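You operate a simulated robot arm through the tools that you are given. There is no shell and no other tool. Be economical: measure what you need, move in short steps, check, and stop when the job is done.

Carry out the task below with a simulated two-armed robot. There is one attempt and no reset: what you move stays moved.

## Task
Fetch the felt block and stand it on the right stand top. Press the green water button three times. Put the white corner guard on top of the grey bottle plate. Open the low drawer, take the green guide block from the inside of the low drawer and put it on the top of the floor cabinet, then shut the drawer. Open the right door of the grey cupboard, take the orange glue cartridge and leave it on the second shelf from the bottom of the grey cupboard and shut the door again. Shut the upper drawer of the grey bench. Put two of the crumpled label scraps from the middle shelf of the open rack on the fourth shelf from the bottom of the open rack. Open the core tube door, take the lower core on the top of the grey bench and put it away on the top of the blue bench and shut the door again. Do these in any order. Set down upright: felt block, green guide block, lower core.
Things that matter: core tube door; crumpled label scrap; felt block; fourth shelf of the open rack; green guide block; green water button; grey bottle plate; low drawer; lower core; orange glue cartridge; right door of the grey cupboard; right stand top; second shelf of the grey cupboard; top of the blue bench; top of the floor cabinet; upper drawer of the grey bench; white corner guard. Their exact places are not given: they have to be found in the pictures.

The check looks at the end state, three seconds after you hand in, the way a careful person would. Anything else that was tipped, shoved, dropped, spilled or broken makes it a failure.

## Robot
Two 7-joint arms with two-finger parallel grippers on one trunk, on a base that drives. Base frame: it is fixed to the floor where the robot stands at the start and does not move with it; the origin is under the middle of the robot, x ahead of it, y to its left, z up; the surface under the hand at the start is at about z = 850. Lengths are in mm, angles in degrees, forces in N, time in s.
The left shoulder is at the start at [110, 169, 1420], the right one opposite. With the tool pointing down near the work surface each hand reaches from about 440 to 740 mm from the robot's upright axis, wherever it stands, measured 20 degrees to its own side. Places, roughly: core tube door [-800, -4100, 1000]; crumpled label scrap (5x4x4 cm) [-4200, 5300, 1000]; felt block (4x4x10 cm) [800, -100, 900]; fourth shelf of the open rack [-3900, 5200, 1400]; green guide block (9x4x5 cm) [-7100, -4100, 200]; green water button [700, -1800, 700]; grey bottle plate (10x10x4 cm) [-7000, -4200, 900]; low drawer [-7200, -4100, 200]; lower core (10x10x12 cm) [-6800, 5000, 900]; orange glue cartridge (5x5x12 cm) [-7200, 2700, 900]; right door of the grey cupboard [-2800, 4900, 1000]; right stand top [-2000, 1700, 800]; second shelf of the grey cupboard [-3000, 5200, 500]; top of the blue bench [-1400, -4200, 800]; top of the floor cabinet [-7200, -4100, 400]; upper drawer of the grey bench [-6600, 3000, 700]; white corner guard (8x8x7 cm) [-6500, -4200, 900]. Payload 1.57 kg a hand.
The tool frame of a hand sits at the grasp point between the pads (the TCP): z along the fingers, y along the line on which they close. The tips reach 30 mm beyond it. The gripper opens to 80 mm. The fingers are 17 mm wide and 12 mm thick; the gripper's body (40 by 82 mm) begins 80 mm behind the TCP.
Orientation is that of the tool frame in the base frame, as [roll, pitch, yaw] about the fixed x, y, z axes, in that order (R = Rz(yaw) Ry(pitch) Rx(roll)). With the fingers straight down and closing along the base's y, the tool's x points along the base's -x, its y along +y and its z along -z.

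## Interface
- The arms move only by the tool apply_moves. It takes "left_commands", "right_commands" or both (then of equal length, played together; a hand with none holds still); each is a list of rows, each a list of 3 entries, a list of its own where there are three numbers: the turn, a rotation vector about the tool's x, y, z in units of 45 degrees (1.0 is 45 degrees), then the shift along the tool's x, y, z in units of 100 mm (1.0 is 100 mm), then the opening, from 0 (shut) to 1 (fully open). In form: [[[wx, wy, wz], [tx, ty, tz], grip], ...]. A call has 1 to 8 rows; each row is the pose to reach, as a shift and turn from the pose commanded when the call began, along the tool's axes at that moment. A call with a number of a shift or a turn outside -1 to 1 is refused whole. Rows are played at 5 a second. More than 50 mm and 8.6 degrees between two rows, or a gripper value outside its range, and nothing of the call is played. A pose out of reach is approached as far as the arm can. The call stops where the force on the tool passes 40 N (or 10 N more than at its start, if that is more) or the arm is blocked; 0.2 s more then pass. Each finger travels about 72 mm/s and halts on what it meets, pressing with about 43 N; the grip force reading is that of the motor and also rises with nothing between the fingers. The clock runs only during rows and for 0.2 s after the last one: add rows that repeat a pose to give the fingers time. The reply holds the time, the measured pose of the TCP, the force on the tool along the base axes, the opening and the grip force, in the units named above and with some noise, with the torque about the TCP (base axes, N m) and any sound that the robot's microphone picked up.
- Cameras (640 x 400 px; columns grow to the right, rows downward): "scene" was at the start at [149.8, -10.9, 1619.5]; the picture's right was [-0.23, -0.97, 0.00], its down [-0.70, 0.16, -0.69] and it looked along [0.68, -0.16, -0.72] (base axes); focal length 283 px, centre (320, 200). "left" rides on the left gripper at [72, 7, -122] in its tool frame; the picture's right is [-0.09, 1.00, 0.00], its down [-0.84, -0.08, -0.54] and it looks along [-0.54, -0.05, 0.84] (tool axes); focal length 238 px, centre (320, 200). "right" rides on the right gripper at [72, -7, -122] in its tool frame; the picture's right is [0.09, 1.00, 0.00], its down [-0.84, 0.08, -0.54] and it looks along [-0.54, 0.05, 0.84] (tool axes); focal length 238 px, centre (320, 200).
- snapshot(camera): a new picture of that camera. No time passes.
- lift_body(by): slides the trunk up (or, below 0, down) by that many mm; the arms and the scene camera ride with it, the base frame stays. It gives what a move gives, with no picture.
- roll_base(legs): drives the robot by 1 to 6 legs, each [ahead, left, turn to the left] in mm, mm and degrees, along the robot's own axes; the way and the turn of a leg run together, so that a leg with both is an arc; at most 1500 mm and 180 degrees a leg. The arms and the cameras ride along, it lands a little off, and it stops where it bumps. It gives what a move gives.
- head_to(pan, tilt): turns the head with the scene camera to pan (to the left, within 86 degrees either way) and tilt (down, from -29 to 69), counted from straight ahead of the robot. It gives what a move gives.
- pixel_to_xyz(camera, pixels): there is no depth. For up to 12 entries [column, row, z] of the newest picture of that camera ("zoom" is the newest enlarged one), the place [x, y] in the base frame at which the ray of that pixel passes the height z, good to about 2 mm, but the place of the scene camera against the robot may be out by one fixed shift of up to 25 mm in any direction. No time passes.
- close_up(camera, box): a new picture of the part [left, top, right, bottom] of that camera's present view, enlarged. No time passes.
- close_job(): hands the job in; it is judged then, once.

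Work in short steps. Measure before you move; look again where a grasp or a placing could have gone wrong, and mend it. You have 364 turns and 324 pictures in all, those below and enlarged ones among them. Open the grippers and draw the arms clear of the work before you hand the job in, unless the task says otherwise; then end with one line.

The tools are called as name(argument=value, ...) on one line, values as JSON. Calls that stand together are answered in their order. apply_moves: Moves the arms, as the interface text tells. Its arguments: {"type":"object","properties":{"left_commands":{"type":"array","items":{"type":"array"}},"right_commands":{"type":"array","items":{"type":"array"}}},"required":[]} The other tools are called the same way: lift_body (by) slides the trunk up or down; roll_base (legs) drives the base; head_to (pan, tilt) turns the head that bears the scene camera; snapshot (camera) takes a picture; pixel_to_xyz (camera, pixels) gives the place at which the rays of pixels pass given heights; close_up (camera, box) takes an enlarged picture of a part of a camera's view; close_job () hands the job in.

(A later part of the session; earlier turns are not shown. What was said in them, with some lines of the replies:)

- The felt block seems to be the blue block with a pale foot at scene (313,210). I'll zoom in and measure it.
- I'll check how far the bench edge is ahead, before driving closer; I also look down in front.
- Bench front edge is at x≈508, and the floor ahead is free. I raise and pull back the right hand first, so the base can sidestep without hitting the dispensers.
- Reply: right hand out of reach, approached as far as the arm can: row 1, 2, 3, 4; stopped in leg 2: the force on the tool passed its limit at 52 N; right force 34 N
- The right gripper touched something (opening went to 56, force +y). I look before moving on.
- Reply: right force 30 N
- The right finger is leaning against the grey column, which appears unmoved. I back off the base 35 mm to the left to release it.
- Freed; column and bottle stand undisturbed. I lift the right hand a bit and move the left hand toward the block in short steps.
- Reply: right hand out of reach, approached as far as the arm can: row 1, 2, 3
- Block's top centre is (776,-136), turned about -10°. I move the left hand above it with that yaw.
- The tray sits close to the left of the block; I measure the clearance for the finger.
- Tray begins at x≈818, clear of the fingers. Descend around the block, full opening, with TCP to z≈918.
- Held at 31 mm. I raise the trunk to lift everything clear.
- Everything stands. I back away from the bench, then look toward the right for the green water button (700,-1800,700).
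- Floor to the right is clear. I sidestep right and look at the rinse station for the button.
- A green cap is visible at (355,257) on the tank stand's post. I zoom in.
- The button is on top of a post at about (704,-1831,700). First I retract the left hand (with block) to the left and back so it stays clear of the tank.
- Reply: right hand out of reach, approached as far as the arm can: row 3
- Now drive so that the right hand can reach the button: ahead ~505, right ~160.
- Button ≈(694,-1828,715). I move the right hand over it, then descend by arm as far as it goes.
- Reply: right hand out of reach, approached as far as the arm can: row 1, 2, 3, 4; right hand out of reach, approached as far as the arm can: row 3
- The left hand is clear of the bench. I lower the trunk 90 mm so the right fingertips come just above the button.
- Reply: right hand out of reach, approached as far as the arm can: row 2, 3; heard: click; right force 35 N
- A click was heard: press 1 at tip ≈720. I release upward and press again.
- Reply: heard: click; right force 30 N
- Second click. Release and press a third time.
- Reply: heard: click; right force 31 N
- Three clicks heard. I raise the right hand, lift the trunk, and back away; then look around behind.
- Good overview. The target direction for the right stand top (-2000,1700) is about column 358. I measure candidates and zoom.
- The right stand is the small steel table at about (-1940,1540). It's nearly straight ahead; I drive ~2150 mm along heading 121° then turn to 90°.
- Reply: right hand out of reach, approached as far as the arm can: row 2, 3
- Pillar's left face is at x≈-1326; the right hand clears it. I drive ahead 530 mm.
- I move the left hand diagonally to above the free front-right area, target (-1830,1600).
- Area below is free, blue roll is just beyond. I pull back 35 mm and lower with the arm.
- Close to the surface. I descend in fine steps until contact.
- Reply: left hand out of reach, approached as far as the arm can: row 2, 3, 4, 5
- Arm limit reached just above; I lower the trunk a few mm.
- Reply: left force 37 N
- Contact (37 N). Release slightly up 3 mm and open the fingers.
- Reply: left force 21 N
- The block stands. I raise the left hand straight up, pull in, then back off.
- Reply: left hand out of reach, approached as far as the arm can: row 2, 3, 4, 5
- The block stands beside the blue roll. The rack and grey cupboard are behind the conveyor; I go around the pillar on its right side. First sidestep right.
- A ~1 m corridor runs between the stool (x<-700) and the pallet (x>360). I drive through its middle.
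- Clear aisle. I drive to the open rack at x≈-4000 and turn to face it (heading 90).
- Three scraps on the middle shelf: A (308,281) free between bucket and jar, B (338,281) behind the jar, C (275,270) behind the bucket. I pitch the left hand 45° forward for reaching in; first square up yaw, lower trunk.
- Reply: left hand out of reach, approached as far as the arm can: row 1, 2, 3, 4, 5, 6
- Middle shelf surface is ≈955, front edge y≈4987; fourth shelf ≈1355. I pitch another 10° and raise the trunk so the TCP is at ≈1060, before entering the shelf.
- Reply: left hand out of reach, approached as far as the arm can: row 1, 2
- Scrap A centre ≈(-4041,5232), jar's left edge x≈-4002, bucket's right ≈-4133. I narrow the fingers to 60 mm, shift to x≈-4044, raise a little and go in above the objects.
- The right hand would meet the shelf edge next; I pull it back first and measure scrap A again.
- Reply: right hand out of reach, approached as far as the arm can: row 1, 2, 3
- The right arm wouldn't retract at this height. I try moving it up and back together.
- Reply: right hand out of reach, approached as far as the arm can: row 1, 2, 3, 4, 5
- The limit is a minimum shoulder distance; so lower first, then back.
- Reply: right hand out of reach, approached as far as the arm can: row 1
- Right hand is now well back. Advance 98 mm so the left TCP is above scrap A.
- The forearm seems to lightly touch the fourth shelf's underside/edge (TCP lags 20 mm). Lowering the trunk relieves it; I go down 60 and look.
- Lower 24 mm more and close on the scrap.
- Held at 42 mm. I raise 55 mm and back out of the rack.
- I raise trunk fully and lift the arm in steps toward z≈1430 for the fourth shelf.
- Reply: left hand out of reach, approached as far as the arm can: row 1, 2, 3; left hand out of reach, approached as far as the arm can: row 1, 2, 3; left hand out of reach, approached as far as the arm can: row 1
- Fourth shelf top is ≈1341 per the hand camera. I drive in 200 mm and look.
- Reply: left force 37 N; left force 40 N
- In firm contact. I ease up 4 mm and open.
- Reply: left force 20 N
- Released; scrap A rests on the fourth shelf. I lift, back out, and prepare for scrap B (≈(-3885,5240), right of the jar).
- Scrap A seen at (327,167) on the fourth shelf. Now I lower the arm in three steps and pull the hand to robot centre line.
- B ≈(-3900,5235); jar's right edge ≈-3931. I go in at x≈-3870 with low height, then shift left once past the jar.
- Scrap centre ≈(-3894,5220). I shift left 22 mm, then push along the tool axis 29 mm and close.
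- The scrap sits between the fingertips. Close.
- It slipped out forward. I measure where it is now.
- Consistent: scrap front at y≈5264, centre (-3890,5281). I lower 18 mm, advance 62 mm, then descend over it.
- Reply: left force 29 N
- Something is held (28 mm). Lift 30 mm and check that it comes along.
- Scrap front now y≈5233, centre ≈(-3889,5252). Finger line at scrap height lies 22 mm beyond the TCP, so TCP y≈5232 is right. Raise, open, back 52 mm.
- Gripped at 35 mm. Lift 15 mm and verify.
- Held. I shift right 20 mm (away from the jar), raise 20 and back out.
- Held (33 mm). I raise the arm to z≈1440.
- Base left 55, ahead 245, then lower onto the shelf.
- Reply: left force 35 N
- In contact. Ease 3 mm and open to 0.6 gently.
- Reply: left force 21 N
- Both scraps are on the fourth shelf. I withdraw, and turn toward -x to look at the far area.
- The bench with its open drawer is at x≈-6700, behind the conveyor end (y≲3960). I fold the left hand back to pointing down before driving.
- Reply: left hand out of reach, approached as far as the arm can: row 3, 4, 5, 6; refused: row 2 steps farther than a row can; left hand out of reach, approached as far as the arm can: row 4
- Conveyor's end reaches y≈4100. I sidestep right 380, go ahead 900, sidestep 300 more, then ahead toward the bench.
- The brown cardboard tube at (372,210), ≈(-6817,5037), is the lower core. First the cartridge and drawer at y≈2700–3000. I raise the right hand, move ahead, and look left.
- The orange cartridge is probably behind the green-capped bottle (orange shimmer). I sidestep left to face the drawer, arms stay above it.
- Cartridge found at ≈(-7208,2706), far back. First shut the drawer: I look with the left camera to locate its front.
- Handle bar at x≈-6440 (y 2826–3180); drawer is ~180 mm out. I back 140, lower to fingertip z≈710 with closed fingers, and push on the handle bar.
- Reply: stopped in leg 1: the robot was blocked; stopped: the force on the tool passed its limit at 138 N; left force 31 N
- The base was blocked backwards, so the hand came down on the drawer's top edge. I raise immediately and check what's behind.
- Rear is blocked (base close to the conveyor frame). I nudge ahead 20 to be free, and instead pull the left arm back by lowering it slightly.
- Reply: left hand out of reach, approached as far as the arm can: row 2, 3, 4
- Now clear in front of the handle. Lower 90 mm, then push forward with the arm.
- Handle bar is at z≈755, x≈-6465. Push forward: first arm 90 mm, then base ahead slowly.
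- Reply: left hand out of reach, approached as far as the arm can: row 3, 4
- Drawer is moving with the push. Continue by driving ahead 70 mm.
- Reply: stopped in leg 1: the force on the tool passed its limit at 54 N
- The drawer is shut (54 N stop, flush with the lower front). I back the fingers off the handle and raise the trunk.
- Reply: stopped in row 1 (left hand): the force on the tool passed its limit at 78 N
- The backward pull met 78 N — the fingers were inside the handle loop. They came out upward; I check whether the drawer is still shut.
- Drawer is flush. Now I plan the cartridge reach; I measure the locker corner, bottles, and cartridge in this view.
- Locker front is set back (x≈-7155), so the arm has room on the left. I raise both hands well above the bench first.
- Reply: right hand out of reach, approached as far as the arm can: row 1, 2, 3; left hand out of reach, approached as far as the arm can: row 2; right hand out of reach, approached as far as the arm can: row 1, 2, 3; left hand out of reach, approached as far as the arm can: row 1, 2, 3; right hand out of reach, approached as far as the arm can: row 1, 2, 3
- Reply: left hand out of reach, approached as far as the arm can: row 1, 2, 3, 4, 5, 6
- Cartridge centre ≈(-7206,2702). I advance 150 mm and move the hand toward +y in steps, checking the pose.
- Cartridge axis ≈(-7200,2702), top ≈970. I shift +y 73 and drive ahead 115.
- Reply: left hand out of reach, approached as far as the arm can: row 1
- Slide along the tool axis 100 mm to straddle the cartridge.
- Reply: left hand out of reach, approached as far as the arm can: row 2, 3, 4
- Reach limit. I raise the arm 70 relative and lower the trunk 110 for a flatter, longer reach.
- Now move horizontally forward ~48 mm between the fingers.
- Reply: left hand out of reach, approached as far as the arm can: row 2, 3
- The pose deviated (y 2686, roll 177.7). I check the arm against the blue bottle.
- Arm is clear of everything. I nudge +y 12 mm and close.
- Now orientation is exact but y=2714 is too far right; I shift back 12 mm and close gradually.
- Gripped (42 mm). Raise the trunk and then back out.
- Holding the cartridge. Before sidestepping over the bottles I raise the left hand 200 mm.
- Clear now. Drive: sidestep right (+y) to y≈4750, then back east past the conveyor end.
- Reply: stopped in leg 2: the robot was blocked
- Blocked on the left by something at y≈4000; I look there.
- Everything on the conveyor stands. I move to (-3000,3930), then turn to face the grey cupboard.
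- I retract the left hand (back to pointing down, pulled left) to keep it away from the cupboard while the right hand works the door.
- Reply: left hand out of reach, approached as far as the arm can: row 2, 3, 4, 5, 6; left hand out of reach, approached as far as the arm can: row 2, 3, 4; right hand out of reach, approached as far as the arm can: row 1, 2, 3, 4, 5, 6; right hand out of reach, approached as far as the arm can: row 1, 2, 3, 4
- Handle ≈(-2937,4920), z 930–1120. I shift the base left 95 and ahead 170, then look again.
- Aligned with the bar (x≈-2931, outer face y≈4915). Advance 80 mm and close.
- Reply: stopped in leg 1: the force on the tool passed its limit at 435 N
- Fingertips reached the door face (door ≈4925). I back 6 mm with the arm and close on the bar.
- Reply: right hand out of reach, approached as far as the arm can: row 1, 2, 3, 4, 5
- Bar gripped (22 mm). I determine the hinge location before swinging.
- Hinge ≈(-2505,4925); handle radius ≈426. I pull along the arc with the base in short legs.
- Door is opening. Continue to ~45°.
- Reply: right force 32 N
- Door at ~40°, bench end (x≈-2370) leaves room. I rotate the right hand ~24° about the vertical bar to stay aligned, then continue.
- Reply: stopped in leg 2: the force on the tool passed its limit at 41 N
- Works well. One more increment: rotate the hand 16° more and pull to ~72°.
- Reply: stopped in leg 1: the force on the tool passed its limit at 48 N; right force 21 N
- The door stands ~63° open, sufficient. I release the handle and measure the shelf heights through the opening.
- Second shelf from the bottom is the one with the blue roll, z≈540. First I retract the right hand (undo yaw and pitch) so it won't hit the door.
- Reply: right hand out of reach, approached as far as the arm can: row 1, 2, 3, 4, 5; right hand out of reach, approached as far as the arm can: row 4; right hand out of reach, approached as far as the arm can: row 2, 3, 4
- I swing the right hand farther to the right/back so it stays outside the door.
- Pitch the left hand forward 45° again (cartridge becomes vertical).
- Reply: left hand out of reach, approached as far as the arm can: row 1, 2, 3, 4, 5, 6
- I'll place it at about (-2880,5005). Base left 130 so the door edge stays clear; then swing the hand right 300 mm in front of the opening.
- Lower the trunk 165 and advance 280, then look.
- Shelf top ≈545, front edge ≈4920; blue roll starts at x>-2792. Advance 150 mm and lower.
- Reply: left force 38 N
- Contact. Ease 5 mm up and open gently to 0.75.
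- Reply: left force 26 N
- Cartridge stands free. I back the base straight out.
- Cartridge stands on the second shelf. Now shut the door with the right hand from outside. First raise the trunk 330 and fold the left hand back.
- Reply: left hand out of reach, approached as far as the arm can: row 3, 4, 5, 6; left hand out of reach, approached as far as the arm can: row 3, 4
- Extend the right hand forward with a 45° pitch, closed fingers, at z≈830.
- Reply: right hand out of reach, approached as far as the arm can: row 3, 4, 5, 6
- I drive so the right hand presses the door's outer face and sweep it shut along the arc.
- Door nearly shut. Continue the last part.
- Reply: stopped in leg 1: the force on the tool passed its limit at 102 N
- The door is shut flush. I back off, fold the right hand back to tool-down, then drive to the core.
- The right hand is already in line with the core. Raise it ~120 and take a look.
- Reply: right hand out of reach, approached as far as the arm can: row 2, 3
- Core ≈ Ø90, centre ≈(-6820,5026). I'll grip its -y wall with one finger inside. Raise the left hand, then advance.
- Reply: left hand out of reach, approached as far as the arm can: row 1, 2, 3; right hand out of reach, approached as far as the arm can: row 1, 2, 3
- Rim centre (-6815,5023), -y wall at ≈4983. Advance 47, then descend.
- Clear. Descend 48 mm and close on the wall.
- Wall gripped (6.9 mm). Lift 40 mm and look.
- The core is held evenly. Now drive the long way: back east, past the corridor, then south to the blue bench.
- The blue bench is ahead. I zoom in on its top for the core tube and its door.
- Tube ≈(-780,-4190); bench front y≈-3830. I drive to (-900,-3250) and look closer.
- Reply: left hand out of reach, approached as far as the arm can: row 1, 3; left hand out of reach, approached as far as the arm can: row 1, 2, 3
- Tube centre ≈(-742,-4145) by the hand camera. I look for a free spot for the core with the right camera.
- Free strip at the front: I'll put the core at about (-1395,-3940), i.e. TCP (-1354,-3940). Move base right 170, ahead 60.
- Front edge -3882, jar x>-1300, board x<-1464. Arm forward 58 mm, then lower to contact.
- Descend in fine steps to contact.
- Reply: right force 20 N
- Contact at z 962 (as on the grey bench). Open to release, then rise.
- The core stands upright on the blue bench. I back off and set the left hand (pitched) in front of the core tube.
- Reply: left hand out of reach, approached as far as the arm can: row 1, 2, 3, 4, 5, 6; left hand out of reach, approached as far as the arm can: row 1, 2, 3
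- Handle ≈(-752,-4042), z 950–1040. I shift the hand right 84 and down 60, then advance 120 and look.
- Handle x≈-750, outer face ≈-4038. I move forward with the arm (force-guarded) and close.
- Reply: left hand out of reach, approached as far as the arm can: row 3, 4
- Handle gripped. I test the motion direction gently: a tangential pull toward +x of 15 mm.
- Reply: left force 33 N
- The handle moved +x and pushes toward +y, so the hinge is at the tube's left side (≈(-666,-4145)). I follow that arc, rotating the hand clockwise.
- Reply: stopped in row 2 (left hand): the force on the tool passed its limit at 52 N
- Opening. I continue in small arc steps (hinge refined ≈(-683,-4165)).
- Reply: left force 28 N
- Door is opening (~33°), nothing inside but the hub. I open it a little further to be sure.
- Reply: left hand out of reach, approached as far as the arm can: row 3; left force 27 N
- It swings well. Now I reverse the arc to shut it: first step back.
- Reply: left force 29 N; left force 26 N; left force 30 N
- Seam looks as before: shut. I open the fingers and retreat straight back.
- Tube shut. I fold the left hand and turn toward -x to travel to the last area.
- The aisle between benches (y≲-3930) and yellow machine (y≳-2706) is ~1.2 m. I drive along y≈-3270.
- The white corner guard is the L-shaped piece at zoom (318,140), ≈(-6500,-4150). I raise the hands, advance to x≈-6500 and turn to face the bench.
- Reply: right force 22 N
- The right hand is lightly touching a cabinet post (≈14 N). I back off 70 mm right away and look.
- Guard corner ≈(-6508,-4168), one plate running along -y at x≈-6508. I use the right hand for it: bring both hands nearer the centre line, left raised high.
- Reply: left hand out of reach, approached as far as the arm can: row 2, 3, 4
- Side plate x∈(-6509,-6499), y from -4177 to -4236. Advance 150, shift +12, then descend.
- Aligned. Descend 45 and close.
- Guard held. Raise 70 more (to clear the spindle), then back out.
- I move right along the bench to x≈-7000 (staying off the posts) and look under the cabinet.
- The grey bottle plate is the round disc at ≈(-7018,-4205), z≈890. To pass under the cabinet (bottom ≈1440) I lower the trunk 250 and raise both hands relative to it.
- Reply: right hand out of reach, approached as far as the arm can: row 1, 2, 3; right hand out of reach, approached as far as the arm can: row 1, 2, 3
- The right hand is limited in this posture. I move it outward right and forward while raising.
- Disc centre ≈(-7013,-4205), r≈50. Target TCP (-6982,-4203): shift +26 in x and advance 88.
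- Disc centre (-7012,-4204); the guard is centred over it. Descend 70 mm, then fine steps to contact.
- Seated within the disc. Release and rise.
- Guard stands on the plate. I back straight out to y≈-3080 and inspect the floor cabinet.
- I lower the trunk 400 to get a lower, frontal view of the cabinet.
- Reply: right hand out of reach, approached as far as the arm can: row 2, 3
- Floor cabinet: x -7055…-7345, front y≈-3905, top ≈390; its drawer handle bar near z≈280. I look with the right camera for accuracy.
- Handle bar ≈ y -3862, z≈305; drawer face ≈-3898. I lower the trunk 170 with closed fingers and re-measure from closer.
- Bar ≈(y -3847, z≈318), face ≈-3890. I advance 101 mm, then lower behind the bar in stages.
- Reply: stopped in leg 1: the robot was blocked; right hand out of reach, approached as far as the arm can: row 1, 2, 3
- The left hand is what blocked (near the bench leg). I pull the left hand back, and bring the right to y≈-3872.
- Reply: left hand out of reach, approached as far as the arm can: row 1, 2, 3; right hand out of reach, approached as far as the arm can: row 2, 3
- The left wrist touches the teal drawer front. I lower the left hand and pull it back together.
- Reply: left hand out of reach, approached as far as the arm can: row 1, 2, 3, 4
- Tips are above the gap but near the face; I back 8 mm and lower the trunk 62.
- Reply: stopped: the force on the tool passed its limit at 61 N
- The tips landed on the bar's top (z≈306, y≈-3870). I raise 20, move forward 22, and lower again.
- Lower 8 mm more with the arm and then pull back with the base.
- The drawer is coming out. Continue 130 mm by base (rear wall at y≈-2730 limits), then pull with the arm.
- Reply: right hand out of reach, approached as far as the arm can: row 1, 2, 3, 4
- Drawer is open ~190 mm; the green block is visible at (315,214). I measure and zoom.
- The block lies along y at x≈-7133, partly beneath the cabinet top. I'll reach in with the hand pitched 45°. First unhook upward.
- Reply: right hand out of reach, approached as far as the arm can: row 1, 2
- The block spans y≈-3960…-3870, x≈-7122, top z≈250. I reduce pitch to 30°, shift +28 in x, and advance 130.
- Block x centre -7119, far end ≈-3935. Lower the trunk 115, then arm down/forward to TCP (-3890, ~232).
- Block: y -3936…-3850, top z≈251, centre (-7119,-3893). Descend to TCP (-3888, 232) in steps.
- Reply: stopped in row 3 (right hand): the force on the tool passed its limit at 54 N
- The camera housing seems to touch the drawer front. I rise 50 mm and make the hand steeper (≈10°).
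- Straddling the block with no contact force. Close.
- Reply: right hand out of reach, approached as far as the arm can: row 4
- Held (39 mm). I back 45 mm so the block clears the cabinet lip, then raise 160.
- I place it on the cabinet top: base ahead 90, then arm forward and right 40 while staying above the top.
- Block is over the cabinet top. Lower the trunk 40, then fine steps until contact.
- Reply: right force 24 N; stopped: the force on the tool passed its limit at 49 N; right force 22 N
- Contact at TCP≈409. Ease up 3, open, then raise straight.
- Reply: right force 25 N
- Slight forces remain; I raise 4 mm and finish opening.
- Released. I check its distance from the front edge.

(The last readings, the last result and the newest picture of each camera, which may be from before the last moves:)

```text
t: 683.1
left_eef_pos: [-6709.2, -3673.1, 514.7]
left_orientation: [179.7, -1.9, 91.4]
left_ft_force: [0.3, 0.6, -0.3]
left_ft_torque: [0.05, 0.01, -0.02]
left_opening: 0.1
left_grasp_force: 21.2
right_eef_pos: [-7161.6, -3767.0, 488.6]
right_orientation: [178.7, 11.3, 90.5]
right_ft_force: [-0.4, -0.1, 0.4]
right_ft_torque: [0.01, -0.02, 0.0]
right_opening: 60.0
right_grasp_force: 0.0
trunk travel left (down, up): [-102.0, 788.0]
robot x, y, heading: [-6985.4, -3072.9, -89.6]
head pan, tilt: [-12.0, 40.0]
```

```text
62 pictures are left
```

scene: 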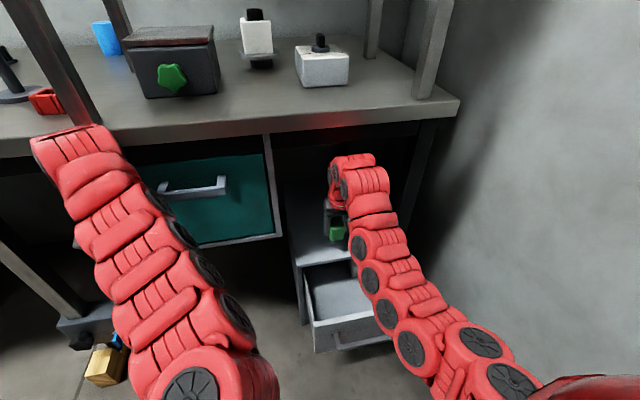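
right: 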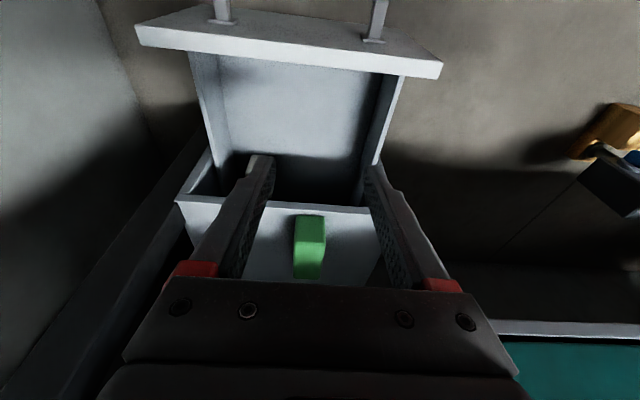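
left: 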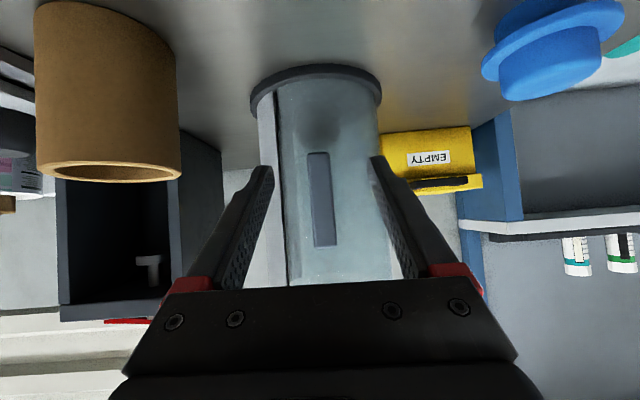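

The block rests fully on the top. Now shut the drawer: I re-enter the handle loop with closed fingers (gap centre y≈-3706) and push on the face.

apply_moves(right_commands=[[[0, 0.08, 0], [0.1, -0.15, 0], 0.3], [[0, 0.16, 0], [0.2, -0.3, 0], 0], [[0, 0.25, 0], [0.3, -0.45, 0], 0], [[0, 0.25, 0], [0.4, -0.45, 0.1], 0]])

lift_body(by=-98)

snapshot(camera="right")

```text
t: 684.1
left_eef_pos: [-6708.3, -3673.4, 515.7]
left_orientation: [179.8, -1.9, 91.3]
left_ft_force: [0.8, -0.1, 0.1]
left_ft_torque: [0.02, 0.0, -0.03]
left_opening: 0.0
left_grasp_force: 20.7
right_eef_pos: [-7205.5, -3731.8, 468.1]
right_orientation: [178.8, 0.0, 90.9]
right_ft_force: [-0.5, -0.2, -0.5]
right_ft_torque: [0.01, 0.0, -0.01]
right_opening: 0.0
right_grasp_force: 20.9
trunk travel left (down, up): [-102.0, 788.0]
robot x, y, heading: [-6986.1, -3070.1, -89.5]
head pan, tilt: [-12.0, 40.0]
```

```text
t: 685.2
left_eef_pos: [-6708.8, -3671.6, 425.8]
left_orientation: [179.8, -1.9, 91.3]
left_ft_force: [0.2, 0.5, 0.1]
left_ft_torque: [0.0, 0.0, 0.0]
left_opening: 0.1
left_grasp_force: 20.6
right_eef_pos: [-7205.4, -3733.6, 385.6]
right_orientation: [178.9, 1.1, 90.8]
right_ft_force: [0.9, -0.6, 21.4]
right_ft_torque: [0.19, 0.11, -0.07]
right_opening: 0.1
right_grasp_force: 21.2
trunk travel left (down, up): [-13.0, 877.0]
robot x, y, heading: [-6985.2, -3071.4, -90.1]
head pan, tilt: [-12.0, 40.0]
stopped: the force on the tool passed its limit at 53 N (the readings are from after the stop); the commanded pose is now the measured one
```

```text
61 pictures are left
```

right: 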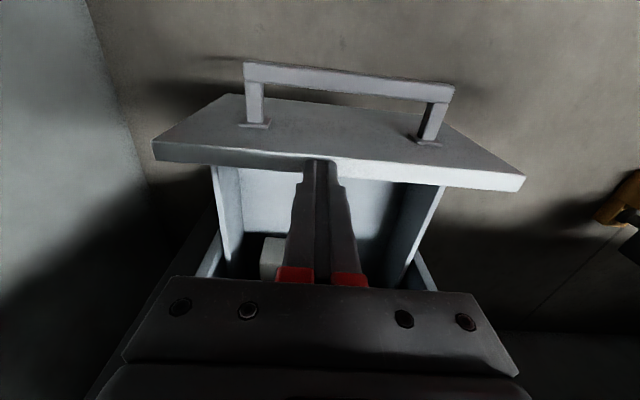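

The tips touched the drawer front's top edge (y≈-3733, z≈355). I raise 20, move back 28 and go down into the loop.

lift_body(by=25)

apply_moves(right_commands=[[[0, 0, 0], [0.15, 0, 0], 0], [[0, 0, 0], [0.27, 0, 0], 0], [[0, 0, 0], [0.27, 0, 0], 0]])

snapshot(camera="right")

```text
t: 685.9
left_eef_pos: [-6708.8, -3672.8, 451.4]
left_orientation: [179.7, -2.0, 91.3]
left_ft_force: [-0.5, 0.7, -0.1]
left_ft_torque: [0.0, -0.02, 0.02]
left_opening: 0.0
left_grasp_force: 21.1
right_eef_pos: [-7206.3, -3733.1, 408.2]
right_orientation: [178.7, 0.7, 90.7]
right_ft_force: [0.1, -0.2, 0.1]
right_ft_torque: [-0.02, -0.02, -0.03]
right_opening: 0.0
right_grasp_force: 20.9
trunk travel left (down, up): [-38.0, 852.0]
robot x, y, heading: [-6983.1, -3072.1, -89.8]
head pan, tilt: [-12.0, 40.0]
```

```text
t: 686.7
left_eef_pos: [-6709.6, -3673.3, 451.3]
left_orientation: [179.7, -2.0, 91.3]
left_ft_force: [-0.2, 0.2, 0.1]
left_ft_torque: [-0.02, -0.03, 0.02]
left_opening: 0.0
left_grasp_force: 21.1
right_eef_pos: [-7209.7, -3706.9, 407.0]
right_orientation: [178.7, 0.4, 90.4]
right_ft_force: [1.2, 0.7, 0.2]
right_ft_torque: [-0.01, -0.02, -0.03]
right_opening: 0.0
right_grasp_force: 21.6
trunk travel left (down, up): [-38.0, 852.0]
robot x, y, heading: [-6986.3, -3071.2, -90.2]
head pan, tilt: [-12.0, 40.0]
```

```text
60 pictures are left
```

right: 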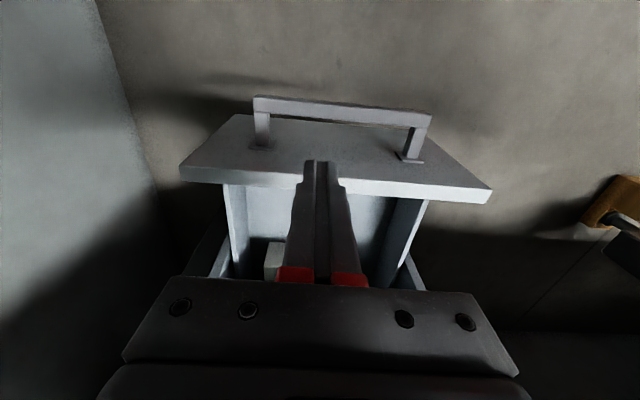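

apply_moves(right_commands=[[[0, 0, 0], [0, 0, 0.3], 0], [[0, 0, 0], [0, 0, 0.55], 0], [[0, 0, 0], [0, 0, 0.55], 0]])

snapshot(camera="right")

```text
t: 687.6
left_eef_pos: [-6706.3, -3672.0, 453.3]
left_orientation: [179.8, -1.8, 91.5]
left_ft_force: [0.2, -0.9, 1.4]
left_ft_torque: [-0.01, 0.02, -0.01]
left_opening: 0.0
left_grasp_force: 21.2
right_eef_pos: [-7212.9, -3756.0, 386.9]
right_orientation: [178.5, 5.7, 91.7]
right_ft_force: [9.6, 1.3, 46.5]
right_ft_torque: [0.11, -0.1, -0.28]
right_opening: 0.0
right_grasp_force: 21.6
right hand out of reach, approached as far as the arm can: row 1, 2, 3
trunk travel left (down, up): [-38.0, 852.0]
robot x, y, heading: [-6986.0, -3071.4, -89.7]
head pan, tilt: [-12.0, 40.0]
stopped in row 3 (right hand): the force on the tool passed its limit at 146 N (the readings are from after the stop); the commanded pose is now the measured one
```

```text
59 pictures are left
```

right: 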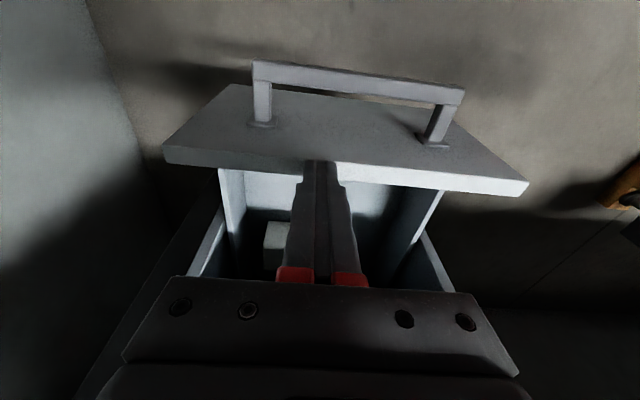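

The arm was near its inner limit and swung. I lift off, back the base 32 mm for more arm extension and retry.

lift_body(by=35)

roll_base(legs=[[-34, 0, 0]])

apply_moves(right_commands=[[[0, 0.06, 0], [0.05, 0, 0], 0], [[0, 0.12, 0], [0.1, 0, 0], 0], [[0, 0.12, 0], [0.16, 0, 0], 0]])

snapshot(camera="right")

```text
t: 688.4
left_eef_pos: [-6708.7, -3673.6, 485.0]
left_orientation: [179.7, -2.1, 91.3]
left_ft_force: [1.7, 0.5, 0.0]
left_ft_torque: [-0.02, 0.02, -0.01]
left_opening: 0.1
left_grasp_force: 21.3
right_eef_pos: [-7217.1, -3755.8, 413.1]
right_orientation: [178.5, 4.9, 91.5]
right_ft_force: [0.4, 0.9, 0.5]
right_ft_torque: [0.04, -0.03, -0.03]
right_opening: 0.0
right_grasp_force: 21.1
trunk travel left (down, up): [-73.0, 817.0]
robot x, y, heading: [-6982.7, -3071.9, -89.7]
head pan, tilt: [-12.0, 40.0]
```

```text
t: 689.2
left_eef_pos: [-6710.6, -3639.4, 485.0]
left_orientation: [179.7, -2.0, 91.3]
left_ft_force: [0.7, -0.1, 0.8]
left_ft_torque: [-0.01, 0.0, -0.01]
left_opening: 0.0
left_grasp_force: 21.4
right_eef_pos: [-7216.8, -3720.4, 414.3]
right_orientation: [178.5, 4.9, 91.6]
right_ft_force: [-0.6, 0.4, 0.1]
right_ft_torque: [0.02, 0.01, 0.01]
right_opening: 0.1
right_grasp_force: 21.0
trunk travel left (down, up): [-73.0, 817.0]
robot x, y, heading: [-6984.1, -3034.2, -89.7]
head pan, tilt: [-12.0, 40.0]
```

```text
t: 690.0
left_eef_pos: [-6708.2, -3638.9, 485.4]
left_orientation: [179.7, -2.2, 91.4]
left_ft_force: [1.0, -0.4, -0.3]
left_ft_torque: [0.04, -0.01, 0.01]
left_opening: 0.0
left_grasp_force: 21.0
right_eef_pos: [-7216.9, -3705.9, 412.6]
right_orientation: [178.5, -0.6, 91.6]
right_ft_force: [-0.9, -0.3, 0.8]
right_ft_torque: [0.0, 0.0, 0.0]
right_opening: 0.0
right_grasp_force: 21.5
trunk travel left (down, up): [-73.0, 817.0]
robot x, y, heading: [-6983.2, -3040.7, -89.3]
head pan, tilt: [-12.0, 40.0]
```

```text
58 pictures are left
```

right: 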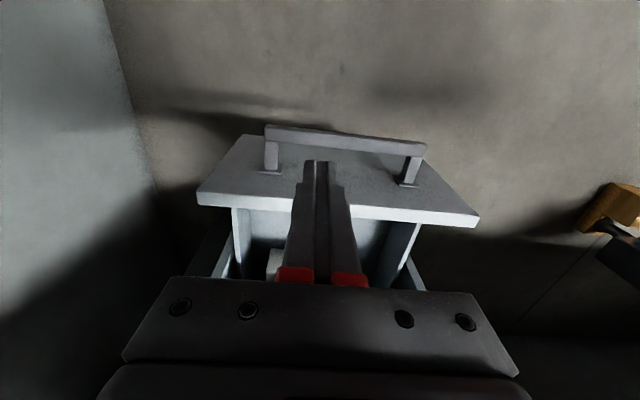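

lift_body(by=-45)

snapshot(camera="right")

```text
t: 690.9
left_eef_pos: [-6708.3, -3639.0, 440.4]
left_orientation: [179.7, -2.0, 91.3]
left_ft_force: [-0.6, 0.5, -0.2]
left_ft_torque: [0.02, 0.0, 0.0]
left_opening: 0.1
left_grasp_force: 21.2
right_eef_pos: [-7217.5, -3705.8, 368.2]
right_orientation: [178.5, -0.6, 91.6]
right_ft_force: [-0.2, -0.5, -0.1]
right_ft_torque: [0.0, 0.03, -0.01]
right_opening: 0.0
right_grasp_force: 21.1
trunk travel left (down, up): [-28.0, 862.0]
robot x, y, heading: [-6982.0, -3036.6, -89.4]
head pan, tilt: [-12.0, 40.0]
```

```text
57 pictures are left
```

right: 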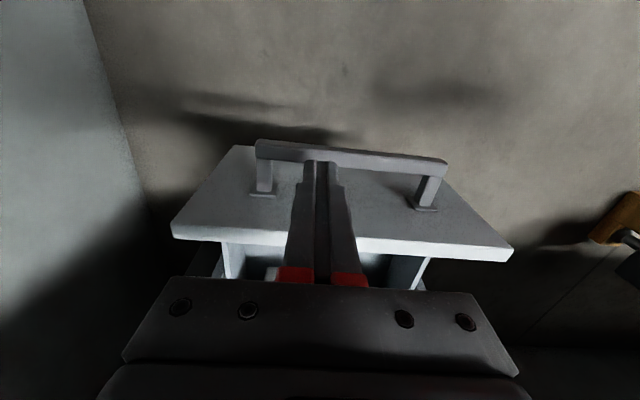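

The bar is now right under the fingertips (drawer slid in a bit). I move forward 23 mm at this height, then lower into the loop.

apply_moves(right_commands=[[[0, 0, 0], [-0.12, 0, 0], 0], [[0, 0, 0], [-0.22, 0, 0], 0], [[0, 0, 0], [-0.22, 0, 0], 0]])

lift_body(by=-25)

snapshot(camera="right")

```text
t: 691.7
left_eef_pos: [-6710.4, -3639.4, 439.7]
left_orientation: [179.7, -2.1, 91.3]
left_ft_force: [0.1, -0.2, -1.0]
left_ft_torque: [0.01, 0.0, 0.0]
left_opening: 0.0
left_grasp_force: 21.0
right_eef_pos: [-7215.8, -3726.4, 366.8]
right_orientation: [178.4, -0.5, 91.7]
right_ft_force: [-0.4, 0.7, 0.8]
right_ft_torque: [0.03, 0.03, -0.02]
right_opening: 0.0
right_grasp_force: 21.0
trunk travel left (down, up): [-28.0, 862.0]
robot x, y, heading: [-6984.3, -3037.4, -89.6]
head pan, tilt: [-12.0, 40.0]
```

```text
t: 692.4
left_eef_pos: [-6707.9, -3639.4, 416.4]
left_orientation: [179.7, -2.0, 91.3]
left_ft_force: [-0.3, -0.1, 0.0]
left_ft_torque: [-0.01, -0.02, -0.03]
left_opening: 0.0
left_grasp_force: 21.1
right_eef_pos: [-7217.0, -3727.8, 342.2]
right_orientation: [178.4, -0.4, 91.6]
right_ft_force: [-0.2, 0.0, 0.5]
right_ft_torque: [0.02, 0.02, 0.0]
right_opening: 0.0
right_grasp_force: 21.2
trunk travel left (down, up): [-3.0, 887.0]
robot x, y, heading: [-6983.8, -3033.2, -89.3]
head pan, tilt: [-12.0, 40.0]
```

```text
56 pictures are left
```

right: 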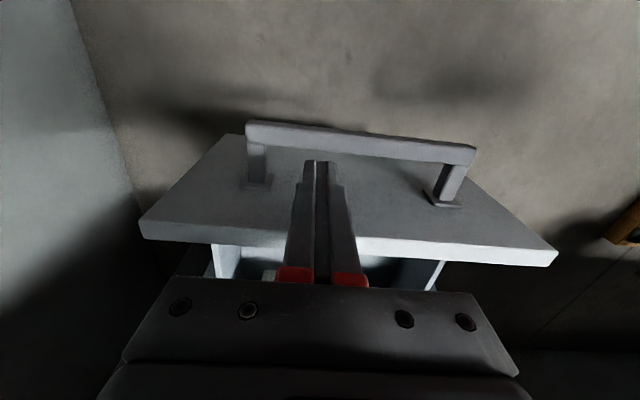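

Tips are in the loop. The green block on top is near this x, so I shift the hand 30 mm to the right, then push ahead.

apply_moves(right_commands=[[[0, 0, 0], [0, -0.15, 0], 0], [[0, 0, 0], [0, -0.3, 0], 0], [[0, 0, 0], [0, -0.3, 0], 0]])

roll_base(legs=[[120, 0, 0]])

snapshot(camera="right")

```text
t: 693.2
left_eef_pos: [-6710.6, -3639.4, 415.8]
left_orientation: [179.8, -2.0, 91.2]
left_ft_force: [-0.5, 0.3, -0.4]
left_ft_torque: [0.02, 0.01, 0.02]
left_opening: 0.0
left_grasp_force: 21.7
right_eef_pos: [-7246.3, -3727.9, 342.4]
right_orientation: [178.4, -0.6, 91.5]
right_ft_force: [-0.3, -1.3, -0.3]
right_ft_torque: [0.04, 0.01, -0.01]
right_opening: 0.0
right_grasp_force: 21.1
trunk travel left (down, up): [-3.0, 887.0]
robot x, y, heading: [-6986.3, -3035.4, -89.4]
head pan, tilt: [-12.0, 40.0]
```

```text
t: 694.4
left_eef_pos: [-6708.5, -3758.5, 416.2]
left_orientation: [179.7, -2.2, 91.2]
left_ft_force: [-0.5, 0.3, -0.1]
left_ft_torque: [-0.02, -0.03, -0.02]
left_opening: 0.1
left_grasp_force: 21.1
right_eef_pos: [-7246.6, -3846.8, 341.6]
right_orientation: [178.5, -0.5, 91.5]
right_ft_force: [0.1, 0.1, 0.3]
right_ft_torque: [0.01, 0.02, 0.01]
right_opening: 0.3
right_grasp_force: 21.1
trunk travel left (down, up): [-3.0, 887.0]
robot x, y, heading: [-6985.2, -3161.1, -89.7]
head pan, tilt: [-12.0, 40.0]
```

```text
55 pictures are left
```

right: 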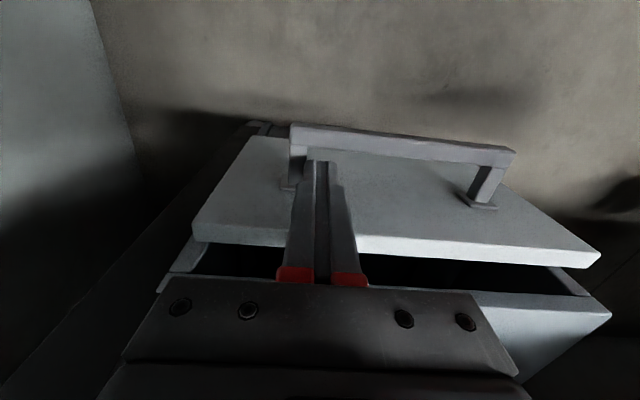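

Closing nicely. Push the rest in small legs.

roll_base(legs=[[40, 0, 0]])

roll_base(legs=[[20, 0, 0]])

snapshot(camera="right")

```text
t: 695.3
left_eef_pos: [-6709.1, -3798.2, 415.4]
left_orientation: [179.8, -2.1, 91.3]
left_ft_force: [0.6, 0.0, 0.8]
left_ft_torque: [-0.02, 0.01, -0.01]
left_opening: 0.0
left_grasp_force: 21.5
right_eef_pos: [-7246.1, -3886.5, 342.1]
right_orientation: [178.5, -0.6, 91.5]
right_ft_force: [-0.1, -0.1, -0.6]
right_ft_torque: [-0.02, -0.03, 0.02]
right_opening: 0.0
right_grasp_force: 21.2
trunk travel left (down, up): [-3.0, 887.0]
robot x, y, heading: [-6985.0, -3193.2, -89.6]
head pan, tilt: [-12.0, 40.0]
```

```text
t: 696.1
left_eef_pos: [-6709.2, -3810.2, 414.5]
left_orientation: [179.7, -2.2, 91.3]
left_ft_force: [1.1, 0.1, 0.7]
left_ft_torque: [0.02, -0.04, -0.02]
left_opening: 0.2
left_grasp_force: 21.2
right_eef_pos: [-7246.1, -3894.4, 342.2]
right_orientation: [178.6, -1.4, 91.5]
right_ft_force: [0.8, 7.1, 4.4]
right_ft_torque: [-0.29, 0.12, -0.08]
right_opening: 0.0
right_grasp_force: 21.2
trunk travel left (down, up): [-3.0, 887.0]
robot x, y, heading: [-6984.9, -3210.2, -89.5]
head pan, tilt: [-12.0, 40.0]
stopped in leg 1: the force on the tool passed its limit at 75 N (the readings are from after the stop); the commanded pose is now the measured one
```

```text
54 pictures are left
```

right: 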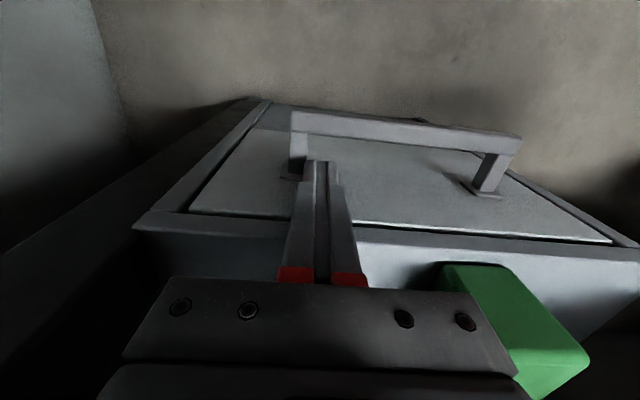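

Drawer shut flush; the block stands. Ease back 6 mm, then raise out of the loop.

roll_base(legs=[[-6, 0, 0]])

lift_body(by=90)

roll_base(legs=[[-140, 0, 0]])

snapshot(camera="right")

snapshot(camera="scene")

```text
t: 696.9
left_eef_pos: [-6709.1, -3803.9, 415.3]
left_orientation: [179.6, -2.1, 91.1]
left_ft_force: [-0.2, 1.0, -0.4]
left_ft_torque: [-0.03, 0.0, 0.0]
left_opening: 0.1
left_grasp_force: 21.1
right_eef_pos: [-7246.3, -3888.2, 343.1]
right_orientation: [178.5, -1.3, 91.4]
right_ft_force: [0.1, -0.9, 1.3]
right_ft_torque: [0.02, 0.0, 0.01]
right_opening: 0.2
right_grasp_force: 21.3
trunk travel left (down, up): [-3.0, 887.0]
robot x, y, heading: [-6985.0, -3203.3, -89.9]
head pan, tilt: [-12.0, 40.0]
```

```text
t: 698.1
left_eef_pos: [-6708.9, -3804.5, 505.0]
left_orientation: [179.7, -2.2, 91.3]
left_ft_force: [-0.2, -0.2, -0.2]
left_ft_torque: [0.0, 0.0, -0.04]
left_opening: 0.0
left_grasp_force: 21.5
right_eef_pos: [-7247.0, -3888.5, 432.0]
right_orientation: [178.4, -1.4, 91.5]
right_ft_force: [1.0, 0.5, -0.7]
right_ft_torque: [0.02, 0.0, -0.02]
right_opening: 0.1
right_grasp_force: 21.3
trunk travel left (down, up): [-93.0, 797.0]
robot x, y, heading: [-6986.6, -3202.1, -89.9]
head pan, tilt: [-12.0, 40.0]
```

```text
t: 699.5
left_eef_pos: [-6709.8, -3664.0, 505.0]
left_orientation: [179.7, -2.2, 91.4]
left_ft_force: [0.7, -0.5, 0.1]
left_ft_torque: [-0.01, -0.01, 0.0]
left_opening: 0.1
left_grasp_force: 21.2
right_eef_pos: [-7247.4, -3749.1, 431.6]
right_orientation: [178.5, -1.4, 91.5]
right_ft_force: [0.1, -0.5, 0.4]
right_ft_torque: [0.02, -0.02, 0.02]
right_opening: 0.1
right_grasp_force: 21.3
trunk travel left (down, up): [-93.0, 797.0]
robot x, y, heading: [-6982.1, -3063.8, -89.7]
head pan, tilt: [-12.0, 40.0]
```

```text
53 pictures are left
```

right: 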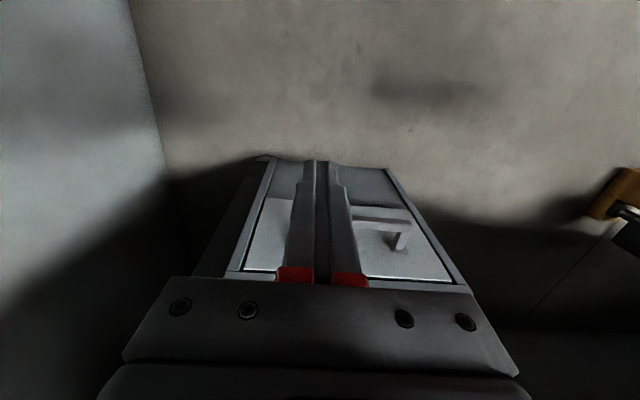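

```text
52 pictures are left
```

scene: 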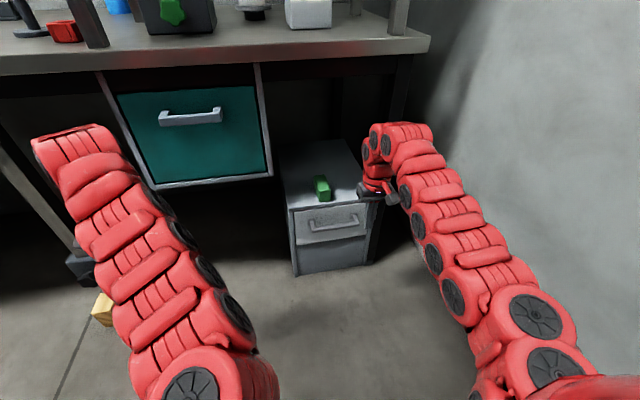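

All tasks look done: the drawer is shut and the green block stands on the cabinet. I open both grippers while clear of everything and take a last look at the guard.

roll_base(legs=[[-25, 0, 0]])

apply_moves(left_commands=[[[0, 0, 0], [0, 0, 0], 0.5], [[0, 0, 0], [0, 0, 0], 1], [[0, 0, 0], [0, 0, 0], 1], [[0, 0, 0], [0, 0, 0], 1]], right_commands=[[[0, 0, 0], [0, 0, 0], 0.5], [[0, 0, 0], [0, 0, 0], 1], [[0, 0, 0], [0, 0, 0], 1], [[0, 0, 0], [0, 0, 0], 1]])

head_to(pan=0, tilt=20)

snapshot(camera="scene")

```text
t: 700.3
left_eef_pos: [-6709.5, -3637.6, 505.3]
left_orientation: [179.6, -2.3, 91.3]
left_ft_force: [0.0, -0.5, 0.2]
left_ft_torque: [0.01, 0.0, 0.04]
left_opening: 0.0
left_grasp_force: 21.5
right_eef_pos: [-7248.0, -3723.2, 432.3]
right_orientation: [178.5, -1.3, 91.5]
right_ft_force: [0.2, 0.4, -0.4]
right_ft_torque: [0.01, 0.0, 0.0]
right_opening: 0.0
right_grasp_force: 21.1
trunk travel left (down, up): [-93.0, 797.0]
robot x, y, heading: [-6982.7, -3037.1, -89.5]
head pan, tilt: [-12.0, 40.0]
```

```text
t: 701.3
left_eef_pos: [-6710.0, -3637.6, 505.1]
left_orientation: [179.7, -2.3, 91.3]
left_ft_force: [1.0, -0.2, 0.1]
left_ft_torque: [-0.01, 0.0, 0.01]
left_opening: 80.0
left_grasp_force: 0.0
right_eef_pos: [-7246.4, -3724.1, 431.1]
right_orientation: [178.5, -1.4, 91.4]
right_ft_force: [0.1, 0.3, 0.3]
right_ft_torque: [0.0, 0.0, 0.03]
right_opening: 80.2
right_grasp_force: 0.0
trunk travel left (down, up): [-93.0, 797.0]
robot x, y, heading: [-6983.1, -3038.6, -89.7]
head pan, tilt: [-12.0, 40.0]
```

```text
t: 702.1
left_eef_pos: [-6709.5, -3638.5, 506.6]
left_orientation: [179.7, -2.3, 91.3]
left_ft_force: [-0.5, -0.8, -0.1]
left_ft_torque: [0.01, 0.0, -0.02]
left_opening: 80.0
left_grasp_force: 0.0
right_eef_pos: [-7247.2, -3724.2, 433.7]
right_orientation: [178.5, -1.4, 91.5]
right_ft_force: [-0.1, -0.1, -0.3]
right_ft_torque: [0.01, 0.0, 0.04]
right_opening: 80.1
right_grasp_force: 0.0
trunk travel left (down, up): [-93.0, 797.0]
robot x, y, heading: [-6985.3, -3033.3, -89.9]
head pan, tilt: [0.0, 20.0]
```

```text
51 pictures are left
```

scene: 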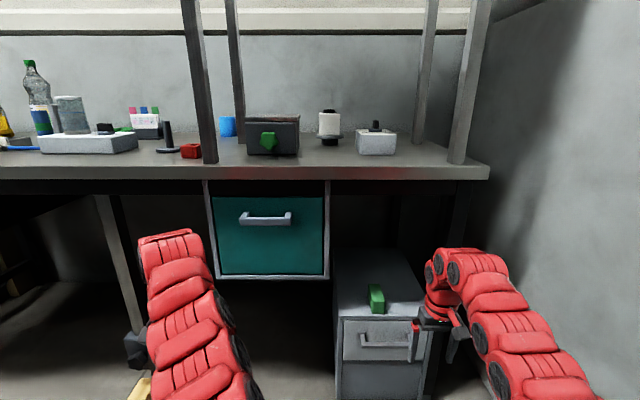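

The guard stands on the plate, the green block is on the cabinet and the drawer is shut. The hands are open and clear, so I hand the job in.

close_job()

```text
The job is handed in.
```

I carried out all eight parts of the task and handed the job in; the check's result is not back yet. A few fixed parts were bumped along the way, but nothing looked displaced in the pictures I took.
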